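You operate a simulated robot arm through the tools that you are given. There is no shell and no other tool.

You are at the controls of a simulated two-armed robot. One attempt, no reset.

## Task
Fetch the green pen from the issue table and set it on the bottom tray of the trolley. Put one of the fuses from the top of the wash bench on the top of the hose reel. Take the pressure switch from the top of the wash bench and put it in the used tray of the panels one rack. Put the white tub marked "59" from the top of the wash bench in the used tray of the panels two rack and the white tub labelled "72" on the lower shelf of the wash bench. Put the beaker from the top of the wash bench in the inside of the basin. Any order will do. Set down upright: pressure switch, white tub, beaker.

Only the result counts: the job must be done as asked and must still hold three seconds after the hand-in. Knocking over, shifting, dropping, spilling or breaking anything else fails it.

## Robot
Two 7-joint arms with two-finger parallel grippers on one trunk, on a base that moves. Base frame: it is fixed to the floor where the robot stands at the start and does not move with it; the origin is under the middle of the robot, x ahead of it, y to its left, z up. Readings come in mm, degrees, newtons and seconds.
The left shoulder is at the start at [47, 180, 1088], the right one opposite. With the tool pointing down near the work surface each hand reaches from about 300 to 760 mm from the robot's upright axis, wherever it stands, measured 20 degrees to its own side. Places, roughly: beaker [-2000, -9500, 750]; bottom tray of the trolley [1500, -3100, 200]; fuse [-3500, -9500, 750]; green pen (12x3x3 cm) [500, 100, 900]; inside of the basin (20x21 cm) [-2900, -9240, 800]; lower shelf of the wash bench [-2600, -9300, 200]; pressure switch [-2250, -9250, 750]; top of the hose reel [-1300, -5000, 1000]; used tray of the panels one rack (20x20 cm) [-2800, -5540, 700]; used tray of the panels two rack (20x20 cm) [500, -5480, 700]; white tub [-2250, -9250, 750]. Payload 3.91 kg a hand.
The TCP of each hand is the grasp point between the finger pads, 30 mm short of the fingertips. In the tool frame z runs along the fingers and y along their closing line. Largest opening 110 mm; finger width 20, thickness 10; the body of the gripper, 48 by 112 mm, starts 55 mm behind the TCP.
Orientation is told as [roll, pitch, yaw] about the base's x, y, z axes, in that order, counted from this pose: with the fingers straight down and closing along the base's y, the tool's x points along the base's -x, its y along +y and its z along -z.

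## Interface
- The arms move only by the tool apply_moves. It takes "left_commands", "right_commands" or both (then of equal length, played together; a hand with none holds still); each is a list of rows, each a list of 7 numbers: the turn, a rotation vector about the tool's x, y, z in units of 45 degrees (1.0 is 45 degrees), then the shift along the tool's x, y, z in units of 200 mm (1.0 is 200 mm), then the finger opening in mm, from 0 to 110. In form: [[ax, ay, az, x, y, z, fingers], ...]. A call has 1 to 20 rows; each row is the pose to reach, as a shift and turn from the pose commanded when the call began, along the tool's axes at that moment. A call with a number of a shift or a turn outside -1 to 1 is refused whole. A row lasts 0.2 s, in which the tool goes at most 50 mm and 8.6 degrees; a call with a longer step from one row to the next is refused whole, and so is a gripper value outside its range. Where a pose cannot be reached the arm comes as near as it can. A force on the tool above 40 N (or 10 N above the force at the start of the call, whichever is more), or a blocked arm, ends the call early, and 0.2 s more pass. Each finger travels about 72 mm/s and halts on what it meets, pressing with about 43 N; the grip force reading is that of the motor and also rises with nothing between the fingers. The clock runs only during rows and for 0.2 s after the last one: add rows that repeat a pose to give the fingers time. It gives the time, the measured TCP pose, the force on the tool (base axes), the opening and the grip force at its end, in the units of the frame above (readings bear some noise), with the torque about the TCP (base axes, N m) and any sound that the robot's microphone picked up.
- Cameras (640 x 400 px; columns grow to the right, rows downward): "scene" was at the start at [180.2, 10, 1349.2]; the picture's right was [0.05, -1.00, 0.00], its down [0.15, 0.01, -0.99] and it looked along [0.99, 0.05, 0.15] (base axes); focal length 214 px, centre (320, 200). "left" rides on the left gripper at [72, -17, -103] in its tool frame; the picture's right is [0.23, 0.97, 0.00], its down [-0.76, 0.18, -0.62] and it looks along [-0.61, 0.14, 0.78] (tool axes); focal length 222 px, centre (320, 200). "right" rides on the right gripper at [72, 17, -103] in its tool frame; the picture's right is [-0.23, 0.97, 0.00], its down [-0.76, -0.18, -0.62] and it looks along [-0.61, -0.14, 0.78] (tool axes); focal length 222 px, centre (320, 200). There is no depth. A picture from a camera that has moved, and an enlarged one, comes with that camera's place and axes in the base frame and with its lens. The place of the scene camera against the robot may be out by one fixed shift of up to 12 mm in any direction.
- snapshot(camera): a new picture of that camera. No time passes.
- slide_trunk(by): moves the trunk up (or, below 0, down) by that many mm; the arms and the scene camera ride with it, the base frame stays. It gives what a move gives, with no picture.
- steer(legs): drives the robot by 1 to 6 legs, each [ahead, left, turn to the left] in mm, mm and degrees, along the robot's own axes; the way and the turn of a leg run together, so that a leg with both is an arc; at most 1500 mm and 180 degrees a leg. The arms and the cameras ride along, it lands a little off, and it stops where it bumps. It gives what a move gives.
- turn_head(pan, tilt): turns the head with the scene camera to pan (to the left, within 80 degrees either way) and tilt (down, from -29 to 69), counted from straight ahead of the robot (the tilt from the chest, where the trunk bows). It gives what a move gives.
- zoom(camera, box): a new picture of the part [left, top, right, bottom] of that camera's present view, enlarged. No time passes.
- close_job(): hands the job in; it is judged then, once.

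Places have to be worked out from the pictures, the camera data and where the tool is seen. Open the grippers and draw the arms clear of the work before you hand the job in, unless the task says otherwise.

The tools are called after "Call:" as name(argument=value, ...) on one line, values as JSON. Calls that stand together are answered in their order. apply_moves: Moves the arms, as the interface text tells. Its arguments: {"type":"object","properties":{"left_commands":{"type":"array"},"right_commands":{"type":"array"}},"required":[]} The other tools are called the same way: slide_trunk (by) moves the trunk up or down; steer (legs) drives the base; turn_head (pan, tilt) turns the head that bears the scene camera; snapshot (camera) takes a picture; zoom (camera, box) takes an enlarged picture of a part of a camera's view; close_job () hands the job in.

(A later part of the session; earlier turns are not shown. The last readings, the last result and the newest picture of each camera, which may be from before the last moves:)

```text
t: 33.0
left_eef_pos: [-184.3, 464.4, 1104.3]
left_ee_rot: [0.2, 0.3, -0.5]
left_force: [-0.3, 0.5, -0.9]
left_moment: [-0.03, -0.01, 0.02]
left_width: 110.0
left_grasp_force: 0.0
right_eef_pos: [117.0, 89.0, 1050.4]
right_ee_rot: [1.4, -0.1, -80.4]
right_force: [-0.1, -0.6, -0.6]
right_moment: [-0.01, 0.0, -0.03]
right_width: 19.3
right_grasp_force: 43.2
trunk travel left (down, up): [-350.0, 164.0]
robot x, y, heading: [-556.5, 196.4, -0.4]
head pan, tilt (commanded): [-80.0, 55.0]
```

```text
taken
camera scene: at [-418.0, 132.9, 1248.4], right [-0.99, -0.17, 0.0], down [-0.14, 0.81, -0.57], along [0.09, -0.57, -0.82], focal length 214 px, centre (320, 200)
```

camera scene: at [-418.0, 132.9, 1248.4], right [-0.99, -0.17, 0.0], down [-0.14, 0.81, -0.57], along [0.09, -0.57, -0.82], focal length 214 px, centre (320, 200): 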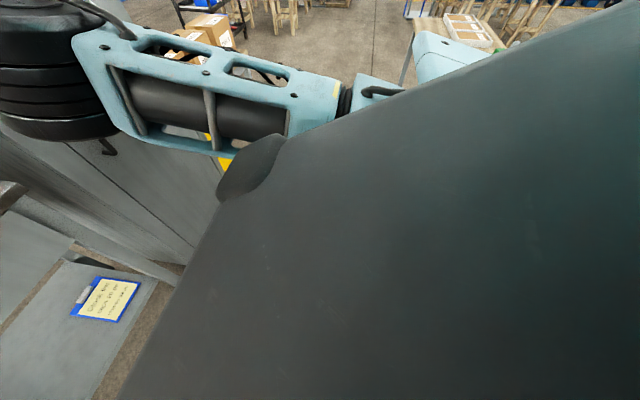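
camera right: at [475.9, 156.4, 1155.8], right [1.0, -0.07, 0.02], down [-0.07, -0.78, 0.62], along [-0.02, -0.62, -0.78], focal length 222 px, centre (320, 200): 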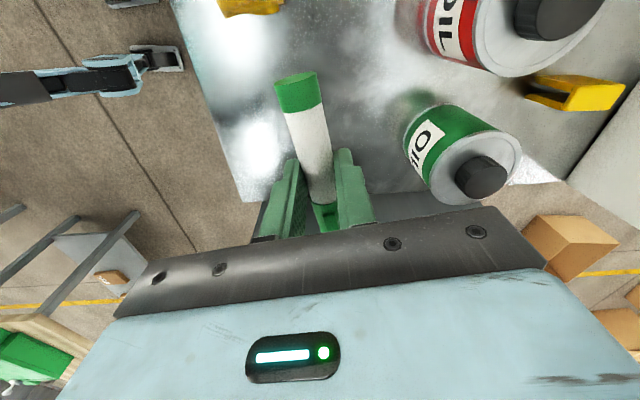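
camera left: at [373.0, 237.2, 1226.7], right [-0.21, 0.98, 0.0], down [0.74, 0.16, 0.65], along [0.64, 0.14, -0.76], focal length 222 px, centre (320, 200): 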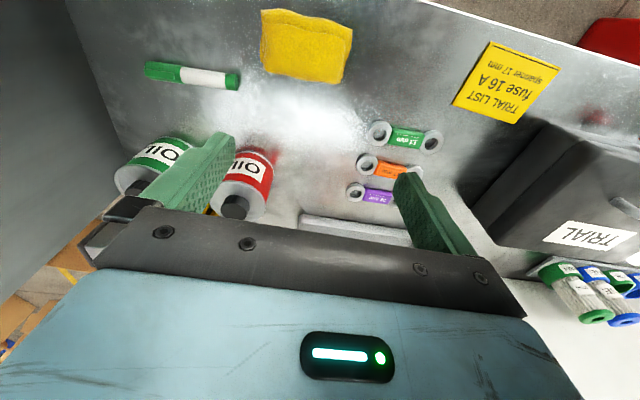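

The dark cover is my own chest, so the base isn't visible; I'll judge the corridor by sight from its mouth. I turn right 90° here, where the extended right hand sweeps clear of the cabinet.

Call:
steer(legs=[[0, 0, -90]])

Call:
turn_head(pan=0, tilt=20)

Call:
snapshot(camera="scene")

```text
t: 37.1
left_eef_pos: [-270.8, -162.6, 1104.9]
left_ee_rot: [0.1, 0.4, -87.3]
left_force: [0.1, -0.7, -0.3]
left_moment: [-0.01, -0.01, -0.03]
left_width: 109.8
left_grasp_force: 0.0
right_eef_pos: [-629.2, -481.1, 1051.1]
right_ee_rot: [1.4, -0.1, -167.4]
right_force: [0.2, -1.0, -0.9]
right_moment: [-0.01, -0.02, 0.0]
right_width: 19.3
right_grasp_force: 42.6
trunk travel left (down, up): [-350.0, 164.0]
robot x, y, heading: [-558.6, 200.8, -87.4]
head pan, tilt (commanded): [-80.0, 55.0]
```

```text
t: 38.6
left_eef_pos: [-271.4, -160.9, 1104.8]
left_ee_rot: [0.0, 0.4, -87.4]
left_force: [-1.0, -0.3, -0.4]
left_moment: [0.0, 0.01, -0.02]
left_width: 110.1
left_grasp_force: 0.1
right_eef_pos: [-629.7, -481.1, 1050.0]
right_ee_rot: [1.4, -0.1, -167.3]
right_force: [0.5, 0.6, 0.6]
right_moment: [0.02, 0.0, 0.02]
right_width: 19.6
right_grasp_force: 42.9
trunk travel left (down, up): [-350.0, 164.0]
robot x, y, heading: [-558.9, 196.7, -87.4]
head pan, tilt (commanded): [0.0, 20.0]
```

```text
taken
camera scene: at [-551.9, -19.7, 1300.5], right [-1.0, -0.04, 0.0], down [-0.02, 0.34, -0.94], along [0.04, -0.94, -0.34], focal length 214 px, centre (320, 200)
```

scene: 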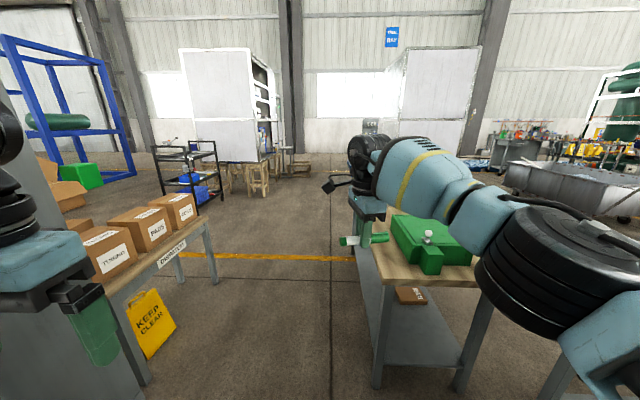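

The corridor looks about a metre wide, centre near x≈-230. I zoom in on the trolley to plan the approach.

Call:
zoom(camera="scene", box=[130, 120, 300, 226])

Call:
zoom(camera="scene", box=[300, 60, 640, 272])

```text
3.76 times, centred on (215, 173) of scene
camera zoom: at [-551.9, -19.7, 1300.5], right [-1.0, -0.04, 0.0], down [-0.02, 0.34, -0.94], along [0.04, -0.94, -0.34], focal length 807 px, centre (715, 302)
```

zoom: 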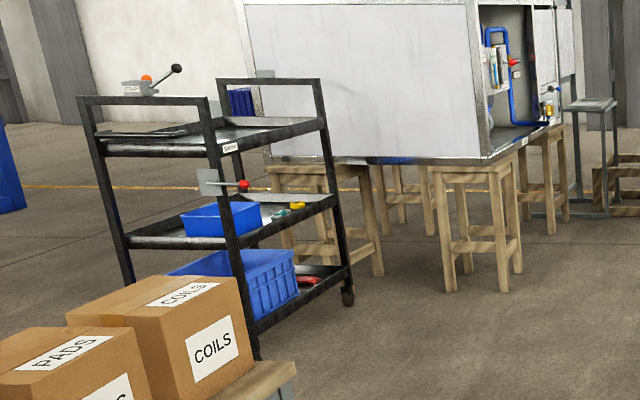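

```text
1.88 times, centred on (470, 166) of scene
camera zoom: at [-551.9, -19.7, 1300.5], right [-1.0, -0.04, 0.0], down [-0.02, 0.34, -0.94], along [0.04, -0.94, -0.34], focal length 404 px, centre (38, 264)
```

zoom: 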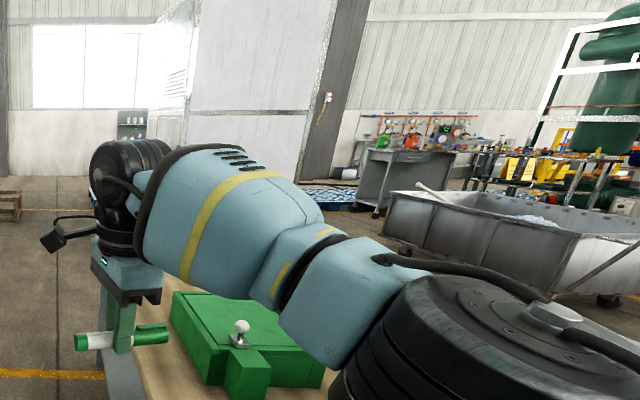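

The trolley has three trays; the bottom one carries a blue crate and a red thing, with free space near its right end. I drive through the corridor: first slide left to its centre line, then ahead.

Call:
steer(legs=[[0, 330, -2.6], [1000, 0, 0]])

Call:
snapshot(camera="scene")

```text
t: 43.4
left_eef_pos: [44.3, -241.9, 1116.2]
left_ee_rot: [0.6, -1.2, -87.1]
left_force: [0.0, 0.0, 0.8]
left_moment: [0.05, 0.01, 0.0]
left_width: 109.9
left_grasp_force: 0.0
right_eef_pos: [-330.5, -560.8, 1061.9]
right_ee_rot: [2.5, 0.4, -168.6]
right_force: [0.0, 0.3, -0.5]
right_moment: [0.04, -0.01, 0.0]
right_width: 19.3
right_grasp_force: 43.3
trunk travel left (down, up): [-350.0, 164.0]
robot x, y, heading: [-228.8, 94.0, -88.7]
head pan, tilt (commanded): [0.0, 20.0]
stopped in leg 2: the robot was blocked; the commanded pose is now the measured one
```

```text
taken
camera scene: at [-246.8, -95.8, 1305.0], right [-1.0, -0.02, -0.01], down [0.01, 0.33, -0.95], along [0.03, -0.95, -0.33], focal length 214 px, centre (320, 200)
```

scene: 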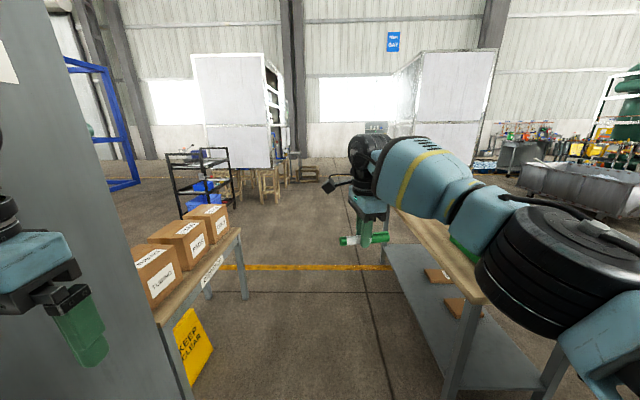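

The robot was blocked, most likely by the left elbow meeting the cabinet's lever side. I back off and slide right a little, then stretch the left hand forward to draw the elbow in.

Call:
steer(legs=[[-100, 0, 0], [0, -150, 0]])

Call:
turn_head(pan=60, tilt=30)

Call:
snapshot(camera="scene")

```text
t: 46.2
left_eef_pos: [-97.2, -170.8, 1101.6]
left_ee_rot: [-0.1, 0.6, -87.5]
left_force: [-0.3, -0.3, -0.6]
left_moment: [0.0, -0.03, -0.01]
left_width: 110.3
left_grasp_force: 0.0
right_eef_pos: [-472.9, -483.5, 1050.4]
right_ee_rot: [1.4, -0.1, -168.9]
right_force: [-0.1, 0.6, -1.5]
right_moment: [0.01, 0.03, 0.01]
right_width: 19.3
right_grasp_force: 43.3
trunk travel left (down, up): [-350.0, 164.0]
robot x, y, heading: [-386.6, 195.2, -89.4]
head pan, tilt (commanded): [0.0, 20.0]
```

```text
t: 47.5
left_eef_pos: [-97.3, -171.7, 1102.0]
left_ee_rot: [-0.2, 0.6, -87.4]
left_force: [-0.8, 0.2, -0.7]
left_moment: [0.02, 0.03, -0.02]
left_width: 110.0
left_grasp_force: 0.1
right_eef_pos: [-473.5, -483.6, 1050.4]
right_ee_rot: [1.3, -0.1, -168.9]
right_force: [-0.5, -0.1, -0.8]
right_moment: [-0.03, 0.04, 0.0]
right_width: 19.6
right_grasp_force: 43.2
trunk travel left (down, up): [-350.0, 164.0]
robot x, y, heading: [-383.9, 192.4, -89.1]
head pan, tilt (commanded): [60.0, 30.0]
```

```text
taken
camera scene: at [-305.4, 25.2, 1284.5], right [-0.49, -0.87, 0.0], down [-0.44, 0.24, -0.87], along [0.76, -0.42, -0.5], focal length 214 px, centre (320, 200)
```

scene: 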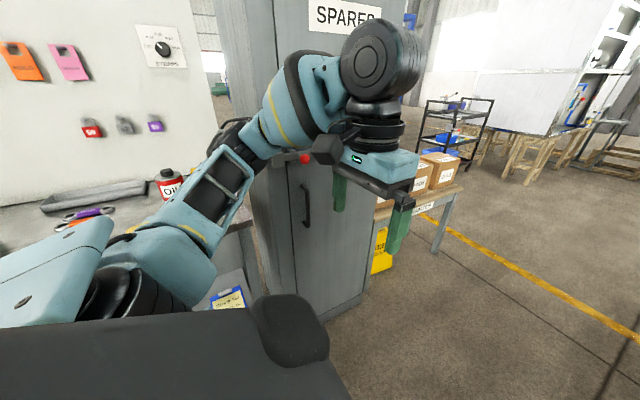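

The lever still stands as before. I stretch the left hand forward and inward so that both arms form a slim profile.

Call:
apply_moves(left_commands=[[0, 0, 0, -0.18, -0.12, 0, 110], [0, 0, 0, -0.36, -0.24, 0, 110], [0, 0, 0, -0.54, -0.36, 0, 110], [0, 0, 0, -0.72, -0.48, 0, 110], [0, 0, 0, -0.9, -0.6, 0, 110], [0, 0, 0, -1.0, -0.68, 0, 110], [0, 0, 0, -1.0, -0.68, 0, 110]])

Call:
snapshot(camera="scene")

```text
t: 49.1
left_eef_pos: [-221.2, -376.6, 1100.6]
left_ee_rot: [-0.2, 0.5, -87.5]
left_force: [0.0, 0.0, 0.3]
left_moment: [-0.02, -0.01, -0.02]
left_width: 110.0
left_grasp_force: 0.0
right_eef_pos: [-472.5, -483.7, 1050.2]
right_ee_rot: [1.3, 0.0, -169.0]
right_force: [-0.6, 0.7, -0.5]
right_moment: [-0.01, -0.03, 0.04]
right_width: 19.5
right_grasp_force: 42.9
trunk travel left (down, up): [-350.0, 164.0]
robot x, y, heading: [-382.2, 192.7, -89.2]
head pan, tilt (commanded): [60.0, 30.0]
```

```text
taken
camera scene: at [-305.0, 25.6, 1284.5], right [-0.49, -0.87, 0.0], down [-0.44, 0.24, -0.87], along [0.76, -0.42, -0.5], focal length 214 px, centre (320, 200)
```

scene: 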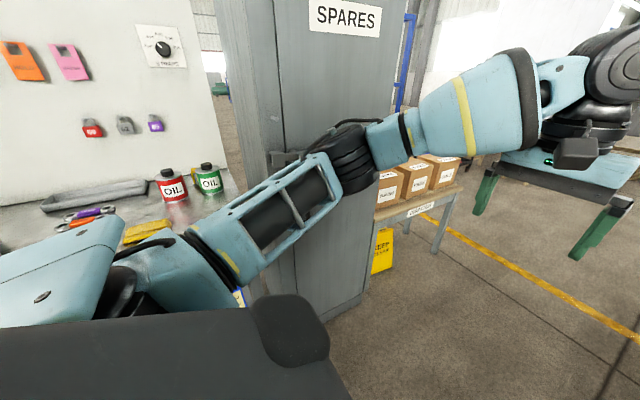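

Both arms are slim now. I go ahead through the corridor on x≈-310.

Call:
steer(legs=[[0, 70, -0.8], [1000, 0, 0], [800, 0, 0]])

Call:
turn_head(pan=40, tilt=20)

Call:
snapshot(camera="scene")

```text
t: 59.0
left_eef_pos: [-126.7, -2168.8, 1101.1]
left_ee_rot: [-0.2, 0.7, -88.0]
left_force: [0.0, 0.1, 0.4]
left_moment: [0.03, -0.02, 0.04]
left_width: 110.2
left_grasp_force: 0.0
right_eef_pos: [-377.6, -2273.7, 1050.6]
right_ee_rot: [1.3, 0.0, -169.4]
right_force: [-0.9, 0.5, -0.2]
right_moment: [0.0, 0.01, 0.01]
right_width: 19.5
right_grasp_force: 42.9
trunk travel left (down, up): [-350.0, 164.0]
robot x, y, heading: [-285.5, -1597.0, -89.6]
head pan, tilt (commanded): [60.0, 30.0]
```

```text
t: 59.8
left_eef_pos: [-126.7, -2169.5, 1100.8]
left_ee_rot: [-0.2, 0.6, -88.0]
left_force: [-0.7, -0.4, -0.9]
left_moment: [0.0, -0.01, 0.03]
left_width: 110.2
left_grasp_force: 0.2
right_eef_pos: [-378.7, -2272.5, 1049.9]
right_ee_rot: [1.3, -0.1, -169.4]
right_force: [-0.5, -0.8, -0.6]
right_moment: [0.0, 0.02, 0.02]
right_width: 19.4
right_grasp_force: 43.1
trunk travel left (down, up): [-350.0, 164.0]
robot x, y, heading: [-282.7, -1594.2, -90.0]
head pan, tilt (commanded): [40.0, 20.0]
```

```text
taken
camera scene: at [-224.3, -1792.3, 1300.5], right [-0.76, -0.65, 0.0], down [-0.22, 0.26, -0.94], along [0.61, -0.71, -0.34], focal length 214 px, centre (320, 200)
```

scene: 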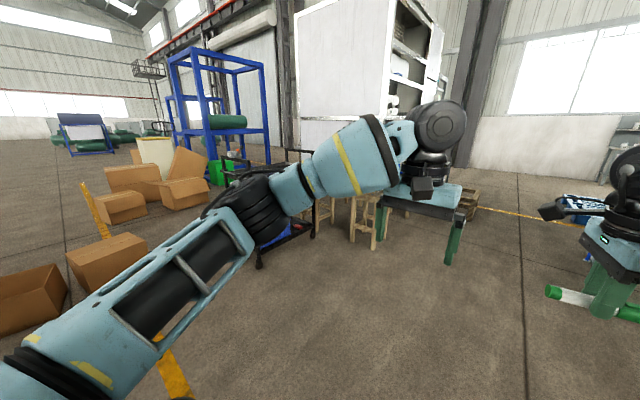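

Out of the corridor. I turn left toward the trolley and go some way closer, then look.

Call:
steer(legs=[[0, 0, 50], [600, 0, 0]])

Call:
turn_head(pan=0, tilt=20)

Call:
snapshot(camera="scene")

```text
t: 65.5
left_eef_pos: [724.6, -2232.6, 1100.2]
left_ee_rot: [-0.2, 0.6, -37.9]
left_force: [0.1, -0.2, 0.4]
left_moment: [-0.01, -0.02, 0.01]
left_width: 110.2
left_grasp_force: 0.2
right_eef_pos: [642.8, -2492.8, 1049.9]
right_ee_rot: [1.3, -0.1, -119.3]
right_force: [0.3, -0.2, -0.5]
right_moment: [0.01, 0.01, 0.01]
right_width: 19.5
right_grasp_force: 43.2
trunk travel left (down, up): [-350.0, 164.0]
robot x, y, heading: [186.4, -1984.8, -39.3]
head pan, tilt (commanded): [40.0, 20.0]
```

```text
t: 66.6
left_eef_pos: [724.0, -2232.3, 1100.7]
left_ee_rot: [-0.2, 0.6, -37.9]
left_force: [-0.2, 0.2, 0.7]
left_moment: [0.01, -0.01, 0.02]
left_width: 109.9
left_grasp_force: 0.0
right_eef_pos: [641.9, -2493.7, 1051.7]
right_ee_rot: [1.2, -0.1, -119.3]
right_force: [-0.2, 0.0, -0.3]
right_moment: [0.02, 0.01, 0.02]
right_width: 19.5
right_grasp_force: 43.0
trunk travel left (down, up): [-350.0, 164.0]
robot x, y, heading: [188.2, -1985.0, -39.6]
head pan, tilt (commanded): [0.0, 20.0]
```

```text
taken
camera scene: at [355.5, -2121.1, 1300.5], right [-0.63, -0.77, 0.0], down [-0.26, 0.22, -0.94], along [0.73, -0.6, -0.34], focal length 214 px, centre (320, 200)
```

scene: 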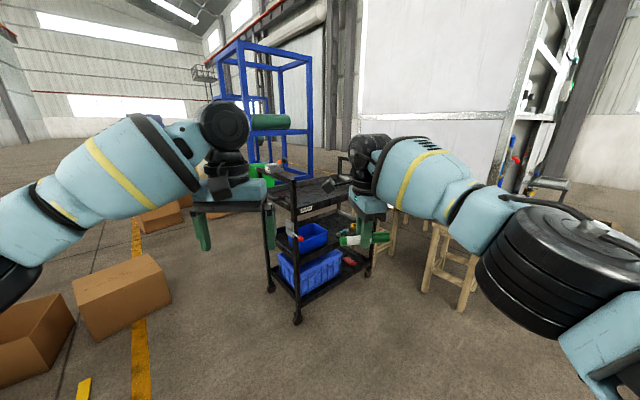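

Call:
zoom(camera="scene", box=[230, 140, 410, 340])

```text
2.00 times, centred on (320, 240) of scene
camera zoom: at [355.5, -2121.1, 1300.5], right [-0.63, -0.77, 0.0], down [-0.26, 0.22, -0.94], along [0.73, -0.6, -0.34], focal length 429 px, centre (320, 120)
```

zoom: 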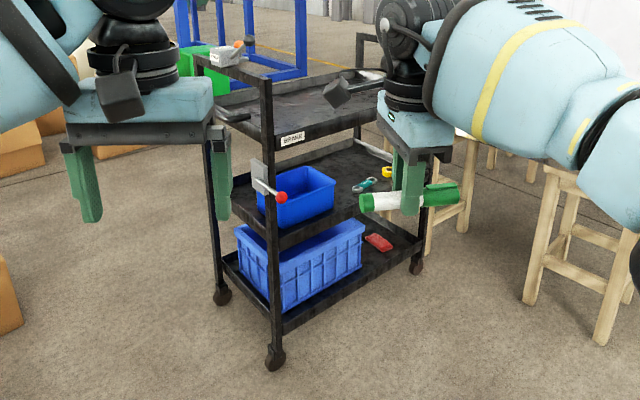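

The trolley stands with its long side along y: x 1315–1690, y -2700 to -3470, bottom tray near z≈190, middle tray near z≈500, red item at about [1400,-3295] on the bottom tray. I'll come from its -x side: turn to heading 0, slide right, and look from close by.

Call:
steer(legs=[[0, 0, 39.6], [0, -1050, 0], [300, 0, 0]])

Call:
turn_head(pan=-15, tilt=40)

Call:
snapshot(camera="scene")

```text
t: 79.4
left_eef_pos: [1026.1, -2915.4, 1100.3]
left_ee_rot: [-0.2, 0.6, -1.2]
left_force: [0.5, 0.1, -0.2]
left_moment: [-0.01, 0.01, 0.0]
left_width: 110.1
left_grasp_force: 0.0
right_eef_pos: [1114.7, -3173.8, 1050.3]
right_ee_rot: [1.3, -0.1, -82.6]
right_force: [0.1, -0.6, 0.2]
right_moment: [-0.01, 0.05, -0.01]
right_width: 19.3
right_grasp_force: 42.5
trunk travel left (down, up): [-350.0, 164.0]
robot x, y, heading: [445.1, -3040.9, -3.0]
head pan, tilt (commanded): [0.0, 20.0]
```

```text
t: 80.3
left_eef_pos: [1024.5, -2916.3, 1101.5]
left_ee_rot: [-0.2, 0.5, -1.3]
left_force: [0.0, 0.6, 0.3]
left_moment: [0.03, 0.01, 0.03]
left_width: 109.8
left_grasp_force: 0.1
right_eef_pos: [1114.8, -3172.7, 1051.3]
right_ee_rot: [1.3, -0.1, -82.6]
right_force: [1.4, 0.6, 0.5]
right_moment: [-0.01, 0.01, -0.01]
right_width: 19.4
right_grasp_force: 43.3
trunk travel left (down, up): [-350.0, 164.0]
robot x, y, heading: [448.0, -3038.3, -3.1]
head pan, tilt (commanded): [-15.0, 40.0]
```

```text
taken
camera scene: at [654.1, -3063.8, 1269.2], right [-0.3, -0.95, 0.0], down [-0.61, 0.2, -0.77], along [0.73, -0.23, -0.64], focal length 214 px, centre (320, 200)
```

scene: 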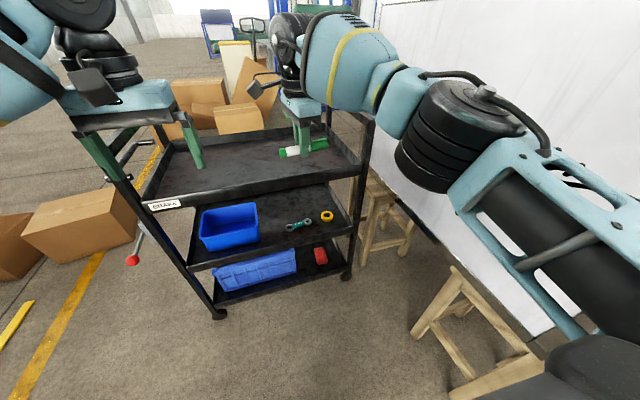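

Call:
zoom(camera="scene", box=[130, 130, 420, 330])

```text
2.00 times, centred on (275, 230) of scene
camera zoom: at [654.1, -3063.8, 1269.2], right [-0.3, -0.95, 0.0], down [-0.61, 0.2, -0.77], along [0.73, -0.23, -0.64], focal length 429 px, centre (410, 140)
```

zoom: 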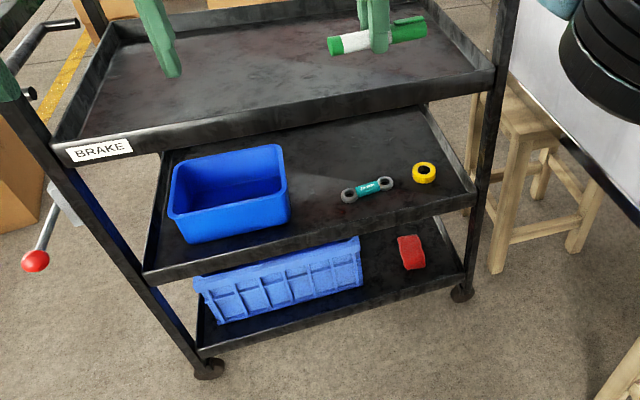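

The bottom tray has free room in front of the red block, near [1315,-3260]; I'll lay the pen there with the hand tilted. First I pull the left hand back so it doesn't meet the trolley, then lower the trunk.

Call:
apply_moves(left_commands=[[0, 0, 0, 0.2, 0.1, 0, 110], [0, 0, 0, 0.4, 0.2, 0, 110], [0, 0, 0, 0.6, 0.3, 0, 110], [0, 0, 0, 0.8, 0.4, 0, 110], [0, 0, 0, 1.0, 0.5, 0, 110], [0, 0, 0, 1.0, 0.5, 0, 110]])

Call:
slide_trunk(by=-345)

Call:
snapshot(camera="scene")

Call:
snapshot(camera="right")

```text
t: 81.7
left_eef_pos: [826.6, -2814.8, 1098.9]
left_ee_rot: [-0.2, 0.6, -1.2]
left_force: [0.6, -0.7, -0.4]
left_moment: [0.01, 0.02, 0.0]
left_width: 109.7
left_grasp_force: 0.0
right_eef_pos: [1115.7, -3174.6, 1049.9]
right_ee_rot: [1.3, -0.1, -82.7]
right_force: [0.8, -1.2, -0.2]
right_moment: [0.03, 0.02, 0.01]
right_width: 19.2
right_grasp_force: 43.5
trunk travel left (down, up): [-350.0, 164.0]
robot x, y, heading: [446.9, -3038.1, -2.7]
head pan, tilt (commanded): [-15.0, 40.0]
```

```text
t: 85.0
left_eef_pos: [827.2, -2812.3, 756.6]
left_ee_rot: [-0.1, 0.5, -1.2]
left_force: [0.2, -0.2, 0.4]
left_moment: [-0.02, -0.02, -0.02]
left_width: 110.1
left_grasp_force: 0.0
right_eef_pos: [1114.2, -3173.3, 706.1]
right_ee_rot: [1.3, -0.1, -82.6]
right_force: [-0.4, -0.3, -0.5]
right_moment: [-0.02, 0.0, -0.02]
right_width: 19.6
right_grasp_force: 43.3
trunk travel left (down, up): [-5.0, 509.0]
robot x, y, heading: [443.4, -3037.7, -2.8]
head pan, tilt (commanded): [-15.0, 40.0]
```

```text
taken
camera scene: at [767.3, -3069.3, 906.0], right [-0.3, -0.95, 0.0], down [-0.61, 0.2, -0.77], along [0.73, -0.23, -0.64], focal length 214 px, centre (320, 200)
```

scene: 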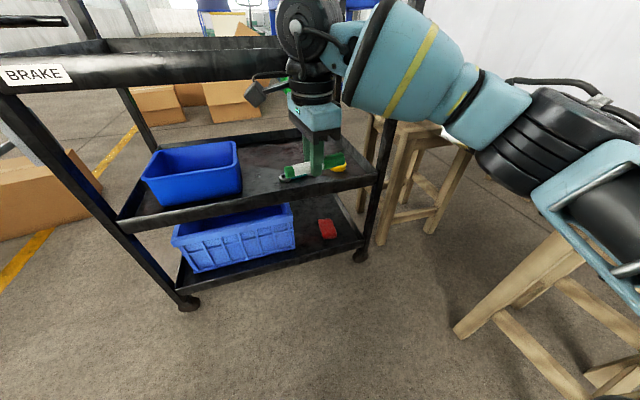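

```text
taken
camera right: at [1119.4, -3098.4, 810.8], right [0.99, -0.1, 0.02], down [-0.09, -0.78, 0.62], along [-0.04, -0.62, -0.78], focal length 222 px, centre (320, 200)
```

right: 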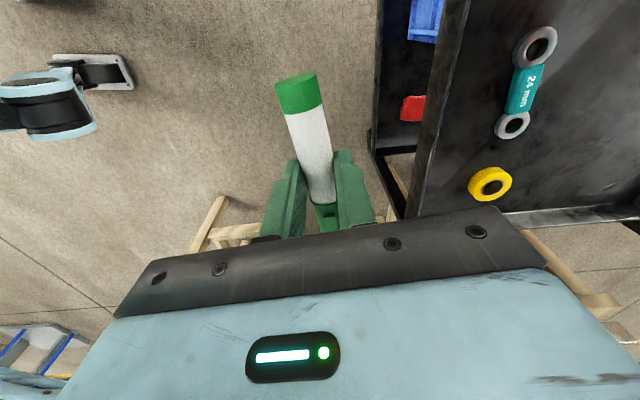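

The tray edge is at x≈1260, the red block's front at x≈1338, and the crate's corner near [1310,-3132]. I bring the right hand back and down and tilt the fingers 30° forward so it can reach in under the middle tray.

Call:
apply_moves(right_commands=[[-0.09, 0, 0.02, -0.02, -0.1, 0.12, 10], [-0.19, 0, 0.05, -0.05, -0.2, 0.28, 10], [-0.28, 0, 0.07, -0.07, -0.3, 0.43, 10], [-0.38, 0, 0.1, -0.1, -0.4, 0.58, 10], [-0.48, 0, 0.12, -0.12, -0.5, 0.72, 10], [-0.57, 0, 0.14, -0.14, -0.6, 0.86, 10], [-0.667, 0, 0.165, -0.165, -0.68, 1.0, 10], [-0.667, 0, 0.165, -0.165, -0.68, 1.0, 10]])

Call:
snapshot(camera="scene")

Call:
snapshot(camera="right")

```text
t: 86.8
left_eef_pos: [827.2, -2810.5, 757.3]
left_ee_rot: [-0.2, 0.5, -1.3]
left_force: [0.5, -0.4, 0.2]
left_moment: [-0.01, -0.01, 0.01]
left_width: 110.0
left_grasp_force: 0.1
right_eef_pos: [989.2, -3224.1, 503.2]
right_ee_rot: [31.4, 2.0, -89.7]
right_force: [-0.5, 0.6, -0.3]
right_moment: [-0.01, 0.05, 0.03]
right_width: 19.4
right_grasp_force: 42.7
trunk travel left (down, up): [-5.0, 509.0]
robot x, y, heading: [449.5, -3039.0, -2.9]
head pan, tilt (commanded): [-15.0, 40.0]
```

```text
taken
camera scene: at [767.4, -3069.3, 906.0], right [-0.3, -0.95, 0.0], down [-0.61, 0.2, -0.77], along [0.73, -0.23, -0.64], focal length 214 px, centre (320, 200)
```

scene: 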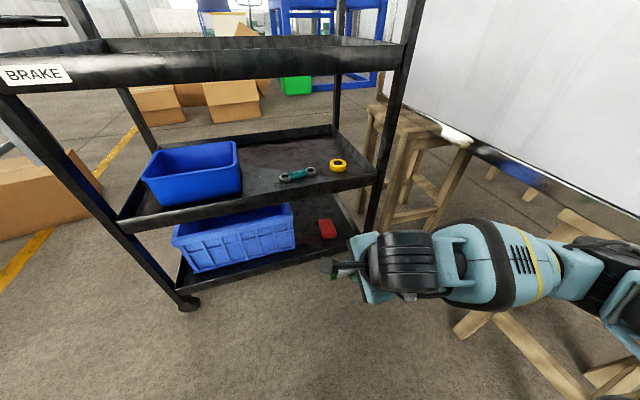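

```text
taken
camera right: at [948.8, -3154.9, 604.3], right [0.83, -0.24, 0.5], down [-0.47, -0.78, 0.41], along [0.29, -0.58, -0.76], focal length 222 px, centre (320, 200)
```

right: 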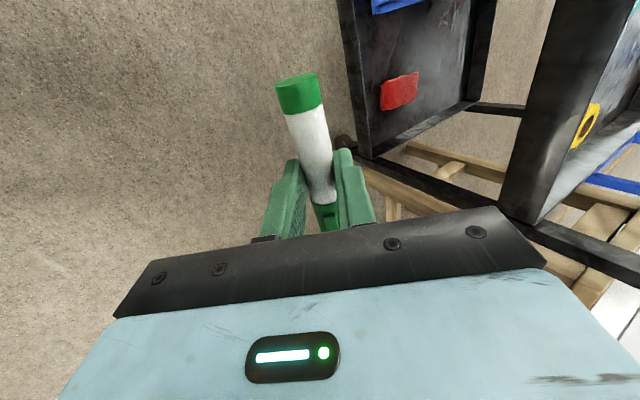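

The hand is tilted as wanted; from this view the rim is at x≈1250 and the red block spans x 1325–1430, y -3265 to -3325. I lower the hand to z≈330 and then drive ahead so the pen enters between the trays.

Call:
apply_moves(right_commands=[[0, 0, 0, 0.03, -0.09, 0.146, 10], [0, 0, 0, 0.06, -0.18, 0.291, 10], [0, 0, 0, 0.1, -0.263, 0.437, 10], [0, 0, 0, 0.13, -0.35, 0.582, 10], [0, 0, 0, 0.16, -0.438, 0.728, 10], [0, 0, 0, 0.16, -0.438, 0.728, 10]])

Call:
steer(legs=[[200, 0, 2.9]])

Call:
snapshot(camera="scene")

Call:
snapshot(camera="right")

```text
t: 88.2
left_eef_pos: [827.8, -2812.4, 756.6]
left_ee_rot: [-0.1, 0.6, -1.2]
left_force: [-0.1, -0.3, -0.2]
left_moment: [-0.01, 0.02, 0.01]
left_width: 109.6
left_grasp_force: 0.0
right_eef_pos: [991.1, -3187.8, 334.0]
right_ee_rot: [31.3, 1.8, -89.6]
right_force: [0.5, -0.5, 0.6]
right_moment: [0.01, -0.02, -0.06]
right_width: 19.3
right_grasp_force: 43.1
trunk travel left (down, up): [-5.0, 509.0]
robot x, y, heading: [445.2, -3036.6, -2.8]
head pan, tilt (commanded): [-15.0, 40.0]
```

```text
t: 89.8
left_eef_pos: [1015.0, -2796.9, 757.7]
left_ee_rot: [-0.2, 0.5, 1.6]
left_force: [0.3, 0.4, 0.1]
left_moment: [-0.01, -0.01, 0.0]
left_width: 110.0
left_grasp_force: 0.0
right_eef_pos: [1196.9, -3165.5, 333.7]
right_ee_rot: [31.2, 1.9, -86.8]
right_force: [-0.6, 0.4, -0.3]
right_moment: [0.02, 0.01, 0.0]
right_width: 19.4
right_grasp_force: 43.5
trunk travel left (down, up): [-5.0, 509.0]
robot x, y, heading: [645.3, -3040.8, 0.0]
head pan, tilt (commanded): [-15.0, 40.0]
```

```text
taken
camera scene: at [967.6, -3057.7, 906.0], right [-0.26, -0.97, 0.0], down [-0.62, 0.17, -0.77], along [0.74, -0.2, -0.64], focal length 214 px, centre (320, 200)
```

scene: 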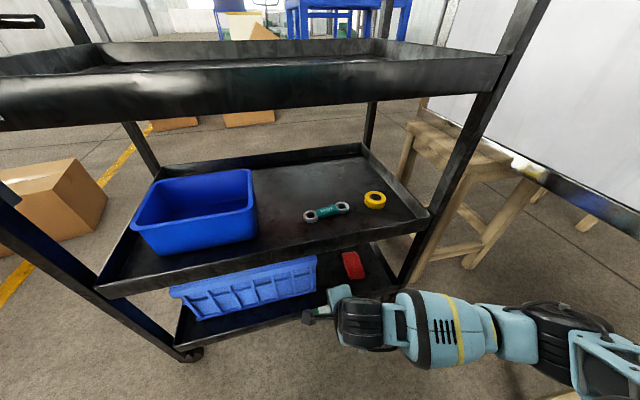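

```text
taken
camera right: at [1154.3, -3097.2, 434.2], right [0.84, -0.2, 0.5], down [-0.43, -0.8, 0.41], along [0.32, -0.56, -0.76], focal length 222 px, centre (320, 200)
```

right: 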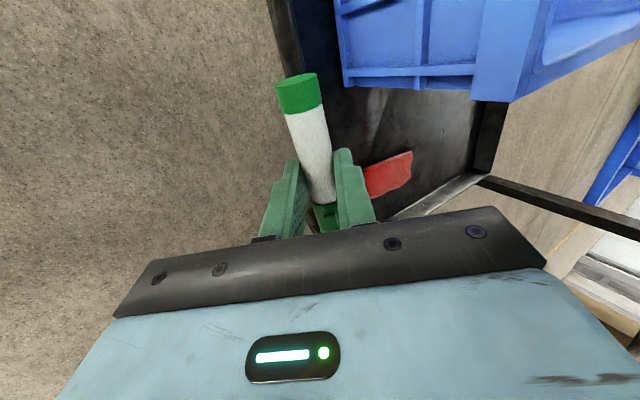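

The gripper is between the trays' levels in front of the free spot. I move it in and down to TCP [1288,-3211,275].

Call:
apply_moves(right_commands=[[0, 0, 0, -0.12, 0.02, 0.06, 10], [0, 0, 0, -0.2525, 0.05, 0.14, 10], [0, 0, 0, -0.2525, 0.11, 0.26, 10], [0, 0, 0, -0.2525, 0.17, 0.37, 10], [0, 0, 0, -0.2525, 0.2245, 0.481, 10], [0, 0, 0, -0.2525, 0.2245, 0.481, 10]])

Call:
snapshot(camera="right")

Call:
snapshot(camera="scene")

```text
t: 91.2
left_eef_pos: [1013.5, -2796.6, 757.0]
left_ee_rot: [-0.2, 0.5, 1.6]
left_force: [-0.3, 0.7, -0.4]
left_moment: [0.02, -0.02, -0.01]
left_width: 110.1
left_grasp_force: 0.0
right_eef_pos: [1286.7, -3209.9, 273.9]
right_ee_rot: [31.1, 1.9, -86.9]
right_force: [0.0, -0.2, 0.0]
right_moment: [-0.01, 0.03, 0.0]
right_width: 19.3
right_grasp_force: 42.8
trunk travel left (down, up): [-5.0, 509.0]
robot x, y, heading: [644.6, -3042.8, -0.0]
head pan, tilt (commanded): [-15.0, 40.0]
```

```text
taken
camera right: at [1244.2, -3142.4, 375.0], right [0.84, -0.2, 0.5], down [-0.43, -0.8, 0.41], along [0.32, -0.56, -0.76], focal length 222 px, centre (320, 200)
```

right: 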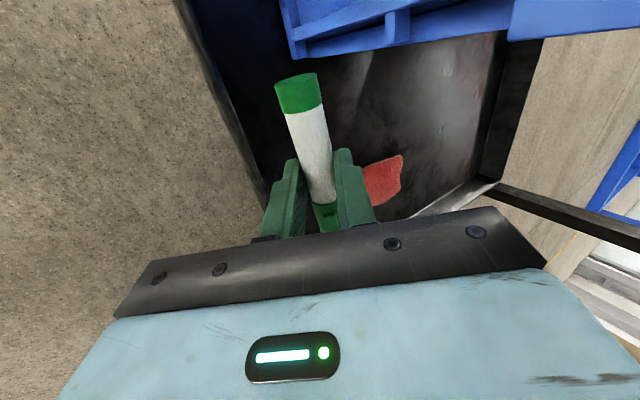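

```text
taken
camera scene: at [967.5, -3057.7, 906.0], right [-0.26, -0.97, 0.0], down [-0.62, 0.17, -0.77], along [0.74, -0.2, -0.64], focal length 214 px, centre (320, 200)
```

scene: 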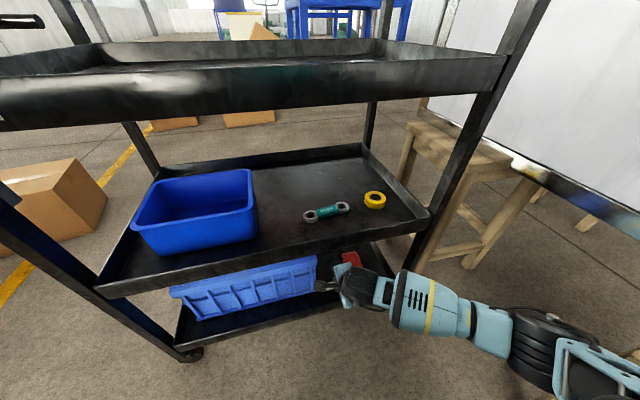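

The pen hangs over the free part of the bottom tray, with the rim just outside the lower finger. I go 12 mm further in and down to z≈236.

Call:
apply_moves(right_commands=[[0, 0, 0, 0, 0.03, 0.06, 10], [0, 0, 0, 0, 0, 0.1, 10], [0, 0, 0, 0, -0.03, 0.15, 10], [0, 0, 0, 0, -0.047, 0.194, 10], [0, 0, 0, 0, -0.047, 0.194, 10]])

Call:
snapshot(camera="right")

Call:
zoom(camera="scene", box=[280, 220, 440, 320])

```text
t: 92.4
left_eef_pos: [1013.4, -2798.1, 756.8]
left_ee_rot: [-0.2, 0.5, 1.7]
left_force: [-1.1, 0.6, 0.2]
left_moment: [-0.03, -0.02, 0.01]
left_width: 109.9
left_grasp_force: 0.1
right_eef_pos: [1299.9, -3207.6, 236.2]
right_ee_rot: [31.3, 1.9, -86.7]
right_force: [0.5, -1.0, -0.3]
right_moment: [0.0, -0.01, 0.04]
right_width: 19.3
right_grasp_force: 43.1
trunk travel left (down, up): [-5.0, 509.0]
robot x, y, heading: [645.8, -3044.4, 0.4]
head pan, tilt (commanded): [-15.0, 40.0]
```

```text
taken
camera right: at [1256.5, -3139.4, 336.8], right [0.84, -0.2, 0.5], down [-0.43, -0.8, 0.41], along [0.32, -0.56, -0.76], focal length 222 px, centre (320, 200)
```

right: 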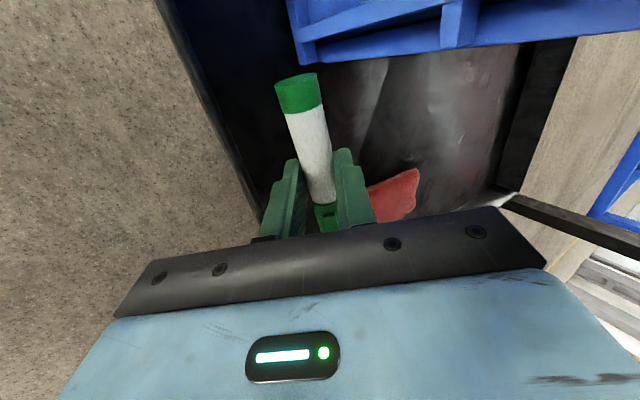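

```text
4.00 times, centred on (360, 270) of scene
camera zoom: at [967.5, -3057.7, 906.0], right [-0.26, -0.97, 0.0], down [-0.62, 0.17, -0.77], along [0.74, -0.2, -0.64], focal length 858 px, centre (160, -80)
```

zoom: 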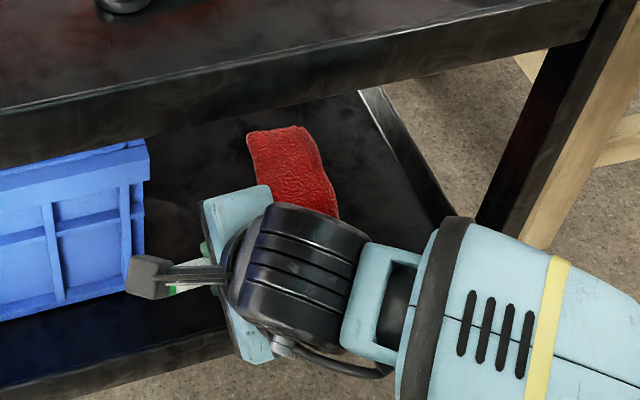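

Still free of contact. The red thing is a soft pad beyond the fingers; I lower another 10 mm in small steps.

Call:
apply_moves(right_commands=[[0, 0, 0, 0, -0.008, 0.013, 10], [0, 0, 0, 0, -0.0155, 0.0257, 10], [0, 0, 0, 0, -0.026, 0.043, 10], [0, 0, 0, 0, -0.026, 0.043, 10]])

Call:
snapshot(camera="right")

```text
t: 93.4
left_eef_pos: [1014.6, -2797.1, 756.3]
left_ee_rot: [-0.2, 0.5, 1.6]
left_force: [-1.0, -0.7, 0.3]
left_moment: [-0.01, 0.01, -0.02]
left_width: 110.0
left_grasp_force: 0.2
right_eef_pos: [1299.5, -3206.7, 224.9]
right_ee_rot: [31.3, 2.0, -86.9]
right_force: [0.1, -0.2, -0.3]
right_moment: [-0.01, 0.03, 0.0]
right_width: 19.7
right_grasp_force: 43.2
trunk travel left (down, up): [-5.0, 509.0]
robot x, y, heading: [640.6, -3042.6, 0.3]
head pan, tilt (commanded): [-15.0, 40.0]
```

```text
taken
camera right: at [1256.8, -3138.9, 325.8], right [0.84, -0.2, 0.5], down [-0.43, -0.8, 0.41], along [0.32, -0.56, -0.76], focal length 222 px, centre (320, 200)
```

right: 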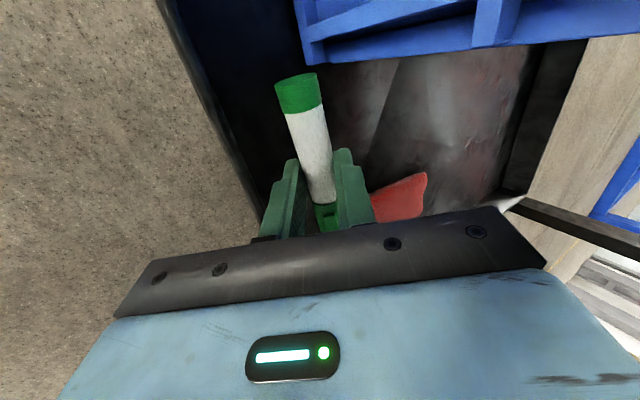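

Call:
apply_moves(right_commands=[[0, 0, 0, 0, -0.008, 0.013, 10], [0, 0, 0, 0, -0.0155, 0.0257, 10], [0, 0, 0, 0, -0.026, 0.043, 10], [0, 0, 0, 0, -0.034, 0.056, 10], [0, 0, 0, 0, -0.034, 0.056, 10]])

Call:
snapshot(camera="right")

```text
t: 94.6
left_eef_pos: [1014.3, -2797.3, 757.1]
left_ee_rot: [-0.2, 0.5, 1.6]
left_force: [0.9, -0.2, 0.2]
left_moment: [-0.01, 0.01, 0.0]
left_width: 109.9
left_grasp_force: 0.1
right_eef_pos: [1300.7, -3206.0, 211.5]
right_ee_rot: [31.3, 2.0, -86.7]
right_force: [-0.5, -0.6, 0.1]
right_moment: [0.02, 0.02, 0.0]
right_width: 19.5
right_grasp_force: 43.0
trunk travel left (down, up): [-5.0, 509.0]
robot x, y, heading: [643.6, -3040.7, 0.1]
head pan, tilt (commanded): [-15.0, 40.0]
```

```text
taken
camera right: at [1257.4, -3138.1, 312.8], right [0.84, -0.2, 0.5], down [-0.43, -0.8, 0.41], along [0.32, -0.56, -0.76], focal length 222 px, centre (320, 200)
```

right: 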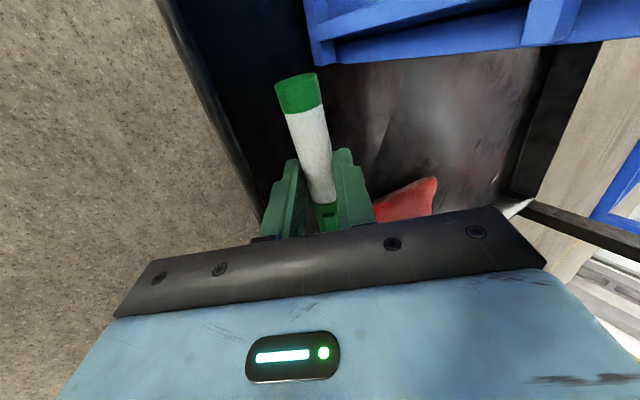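

No contact yet at tip height ≈175. I go on down another 12 mm in small steps.

Call:
apply_moves(right_commands=[[0, 0, 0, 0, -0.008, 0.013, 10], [0, 0, 0, 0, -0.0155, 0.0257, 10], [0, 0, 0, 0, -0.023, 0.038, 10], [0, 0, 0, 0, -0.031, 0.051, 10], [0, 0, 0, 0, -0.031, 0.051, 10]])

Call:
snapshot(camera="right")

Call:
snapshot(camera="scene")

```text
t: 95.8
left_eef_pos: [1013.1, -2796.9, 758.4]
left_ee_rot: [-0.2, 0.6, 1.6]
left_force: [0.1, -0.2, 0.1]
left_moment: [-0.02, -0.01, -0.04]
left_width: 109.9
left_grasp_force: 0.0
right_eef_pos: [1300.0, -3205.7, 200.9]
right_ee_rot: [31.3, 1.9, -86.8]
right_force: [1.2, -1.0, 2.1]
right_moment: [0.03, 0.1, -0.02]
right_width: 19.4
right_grasp_force: 43.0
trunk travel left (down, up): [-5.0, 509.0]
robot x, y, heading: [644.3, -3043.4, 0.4]
head pan, tilt (commanded): [-15.0, 40.0]
```

```text
taken
camera right: at [1257.0, -3137.5, 301.3], right [0.84, -0.2, 0.5], down [-0.43, -0.8, 0.41], along [0.32, -0.56, -0.76], focal length 222 px, centre (320, 200)
```

right: 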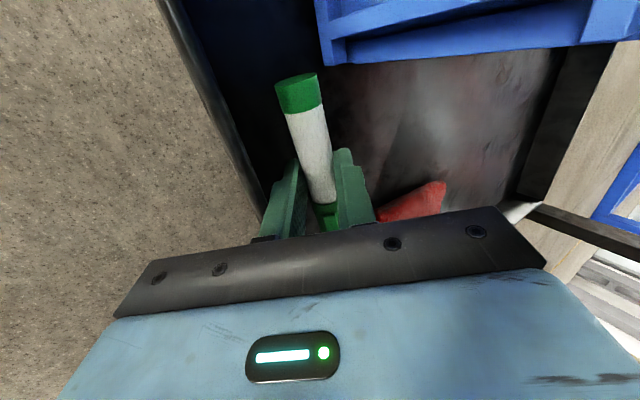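

```text
taken
camera scene: at [967.4, -3057.7, 906.0], right [-0.26, -0.97, 0.0], down [-0.62, 0.17, -0.77], along [0.74, -0.2, -0.64], focal length 214 px, centre (320, 200)
```

scene: 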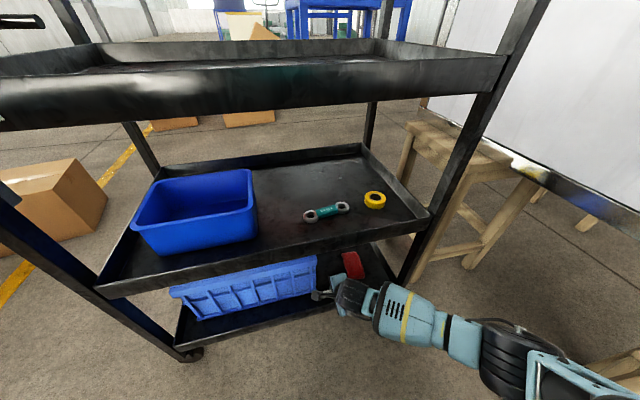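

A slight contact force (2 N) shows the fingertip is at the tray surface. I open the fingers while rising a few millimetres so the lower finger doesn't press on the tray, letting the pen down.

Call:
apply_moves(right_commands=[[0, 0, 0, 0, 0.008, -0.013, 22], [0, 0, 0, 0, 0.0155, -0.026, 30], [0, 0, 0, 0, 0.021, -0.034, 38], [0, 0, 0, 0, 0.026, -0.043, 46], [0, 0, 0, 0, 0.026, -0.043, 46], [0, 0, 0, 0, 0.026, -0.043, 46]])

Call:
snapshot(camera="right")

```text
t: 97.2
left_eef_pos: [1013.7, -2797.1, 758.2]
left_ee_rot: [-0.2, 0.4, 1.5]
left_force: [-0.2, 0.1, -0.9]
left_moment: [-0.01, 0.0, -0.01]
left_width: 109.9
left_grasp_force: 0.0
right_eef_pos: [1302.2, -3204.9, 210.9]
right_ee_rot: [31.5, 2.0, -86.9]
right_force: [25.2, 0.0, 3.5]
right_moment: [0.01, -0.09, -0.26]
right_width: 34.2
right_grasp_force: 0.1
trunk travel left (down, up): [-5.0, 509.0]
robot x, y, heading: [643.3, -3045.1, 0.0]
head pan, tilt (commanded): [-15.0, 40.0]
```

```text
taken
camera right: at [1258.9, -3137.7, 311.6], right [0.84, -0.2, 0.5], down [-0.43, -0.8, 0.41], along [0.32, -0.56, -0.76], focal length 222 px, centre (320, 200)
```

right: 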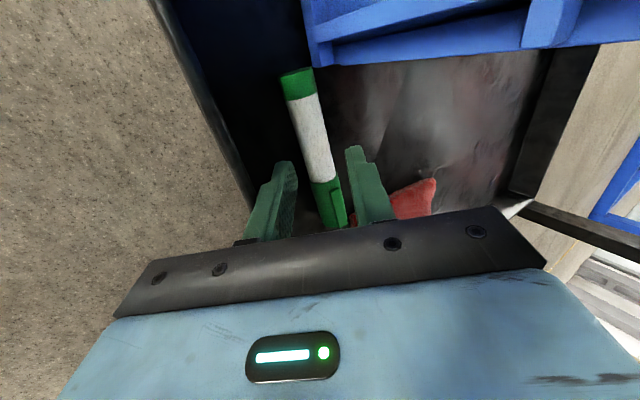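

The pen lies on the tray; the lower finger touches the rim's inside (25 N in x). I ease the opening slightly and draw the hand out along the finger axis.

Call:
apply_moves(right_commands=[[0, 0, 0, 0, 0.01, 0, 32], [0, 0, 0, 0, 0.01, -0.05, 32], [0, 0, 0, 0, 0.01, -0.15, 32], [0, 0, 0, 0, 0.01, -0.25, 32], [0, 0, 0, 0, 0.01, -0.35, 32]])

Call:
snapshot(camera="right")

```text
t: 98.4
left_eef_pos: [1013.3, -2796.2, 757.0]
left_ee_rot: [-0.2, 0.5, 1.5]
left_force: [0.2, 0.6, -0.1]
left_moment: [0.02, 0.0, 0.0]
left_width: 110.4
left_grasp_force: 0.0
right_eef_pos: [1266.2, -3209.8, 270.2]
right_ee_rot: [31.1, 1.9, -86.8]
right_force: [-0.5, -0.1, 0.4]
right_moment: [0.02, 0.03, 0.0]
right_width: 31.9
right_grasp_force: 0.0
trunk travel left (down, up): [-5.0, 509.0]
robot x, y, heading: [643.9, -3045.9, 0.1]
head pan, tilt (commanded): [-15.0, 40.0]
```

```text
taken
camera right: at [1222.2, -3141.3, 370.8], right [0.85, -0.2, 0.5], down [-0.43, -0.8, 0.42], along [0.32, -0.57, -0.76], focal length 222 px, centre (320, 200)
```

right: 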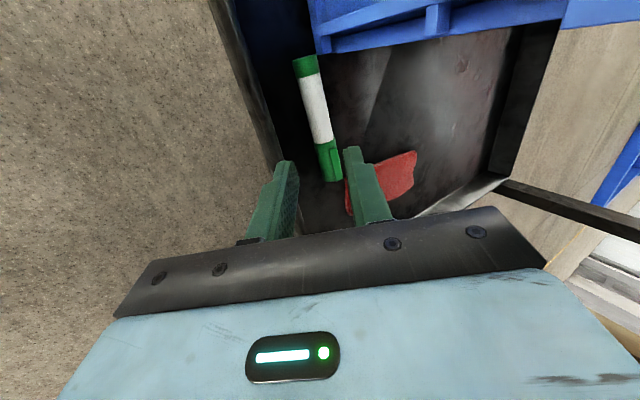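

The pen rests on the bottom tray in front of the red pad. I withdraw straight back by driving, then look at the result.

Call:
steer(legs=[[-300, 0, 0]])

Call:
zoom(camera="scene", box=[130, 130, 450, 330])

Call:
snapshot(camera="right")

```text
t: 100.5
left_eef_pos: [709.7, -2800.1, 757.4]
left_ee_rot: [-0.2, 0.5, 1.1]
left_force: [-0.1, -0.1, -0.8]
left_moment: [0.04, -0.01, 0.01]
left_width: 109.9
left_grasp_force: 0.1
right_eef_pos: [958.8, -3212.5, 270.1]
right_ee_rot: [31.3, 1.9, -87.3]
right_force: [0.0, -0.2, -0.4]
right_moment: [-0.01, -0.02, 0.0]
right_width: 32.0
right_grasp_force: 0.0
trunk travel left (down, up): [-5.0, 509.0]
robot x, y, heading: [341.2, -3042.7, -0.1]
head pan, tilt (commanded): [-15.0, 40.0]
```

```text
2.00 times, centred on (290, 230) of scene
camera zoom: at [661.2, -3059.6, 906.0], right [-0.27, -0.96, 0.0], down [-0.62, 0.17, -0.77], along [0.74, -0.2, -0.64], focal length 429 px, centre (380, 140)
```

zoom: 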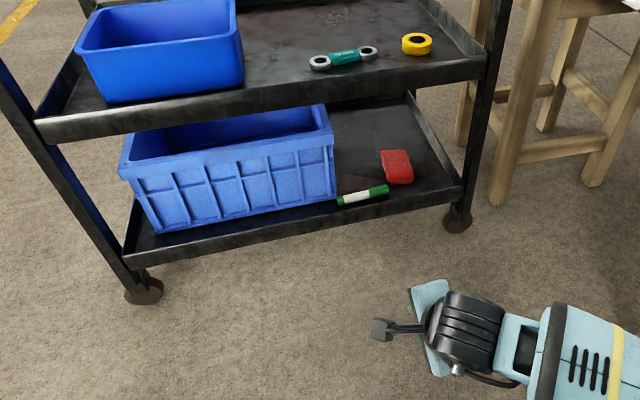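

```text
taken
camera right: at [915.7, -3145.1, 371.1], right [0.84, -0.2, 0.5], down [-0.44, -0.8, 0.41], along [0.31, -0.57, -0.76], focal length 222 px, centre (320, 200)
```

right: 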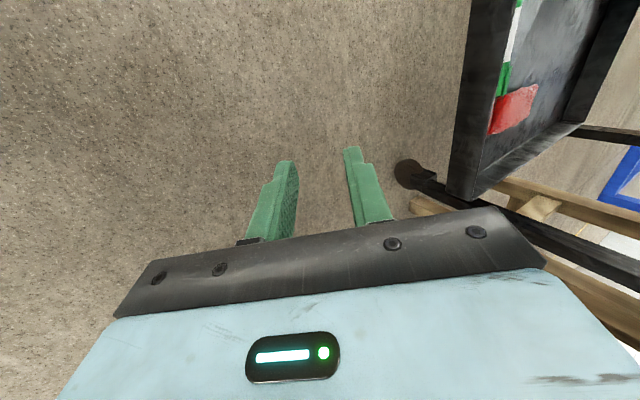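

The pen lies on the bottom tray between crate and pad. Now I raise the trunk and bring the right hand back to a travel pose.

Call:
slide_trunk(by=345)

Call:
apply_moves(right_commands=[[0.1, 0, 0, 0, 0.08, -0.12, 60], [0.2, 0, 0, 0, 0.16, -0.25, 60], [0.3, 0, 0, 0, 0.23, -0.38, 60], [0.4, 0, 0, 0, 0.3, -0.5, 60], [0.5, 0, 0, 0, 0.38, -0.63, 60], [0.6, 0, 0, 0, 0.46, -0.76, 60], [0.69, 0, 0, 0, 0.52, -0.85, 60], [0.69, 0, 0, 0, 0.52, -0.85, 60]])

Call:
snapshot(camera="scene")

```text
t: 103.9
left_eef_pos: [711.1, -2799.3, 1101.9]
left_ee_rot: [-0.1, 0.6, 1.1]
left_force: [-0.5, 0.0, 0.0]
left_moment: [-0.01, 0.0, 0.0]
left_width: 110.0
left_grasp_force: 0.1
right_eef_pos: [958.7, -3212.3, 614.7]
right_ee_rot: [31.2, 1.9, -87.3]
right_force: [0.5, 0.6, 0.9]
right_moment: [0.0, 0.02, 0.01]
right_width: 32.0
right_grasp_force: 0.0
trunk travel left (down, up): [-350.0, 164.0]
robot x, y, heading: [339.5, -3040.6, -0.5]
head pan, tilt (commanded): [-15.0, 40.0]
```

```text
t: 105.7
left_eef_pos: [709.7, -2799.2, 1101.9]
left_ee_rot: [-0.2, 0.5, 1.1]
left_force: [0.3, -0.2, 0.1]
left_moment: [-0.05, 0.0, 0.01]
left_width: 109.9
left_grasp_force: 0.1
right_eef_pos: [957.9, -3220.4, 813.1]
right_ee_rot: [0.2, 1.9, -87.3]
right_force: [0.7, 1.0, -1.1]
right_moment: [0.01, 0.0, -0.01]
right_width: 60.2
right_grasp_force: 0.0
trunk travel left (down, up): [-350.0, 164.0]
robot x, y, heading: [339.3, -3040.1, -0.5]
head pan, tilt (commanded): [-15.0, 40.0]
```

```text
taken
camera scene: at [547.9, -3059.0, 1269.1], right [-0.27, -0.96, 0.0], down [-0.62, 0.17, -0.77], along [0.74, -0.2, -0.64], focal length 214 px, centre (320, 200)
```

scene: 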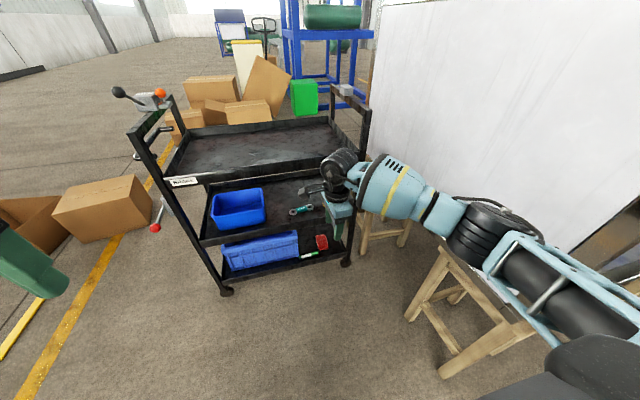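

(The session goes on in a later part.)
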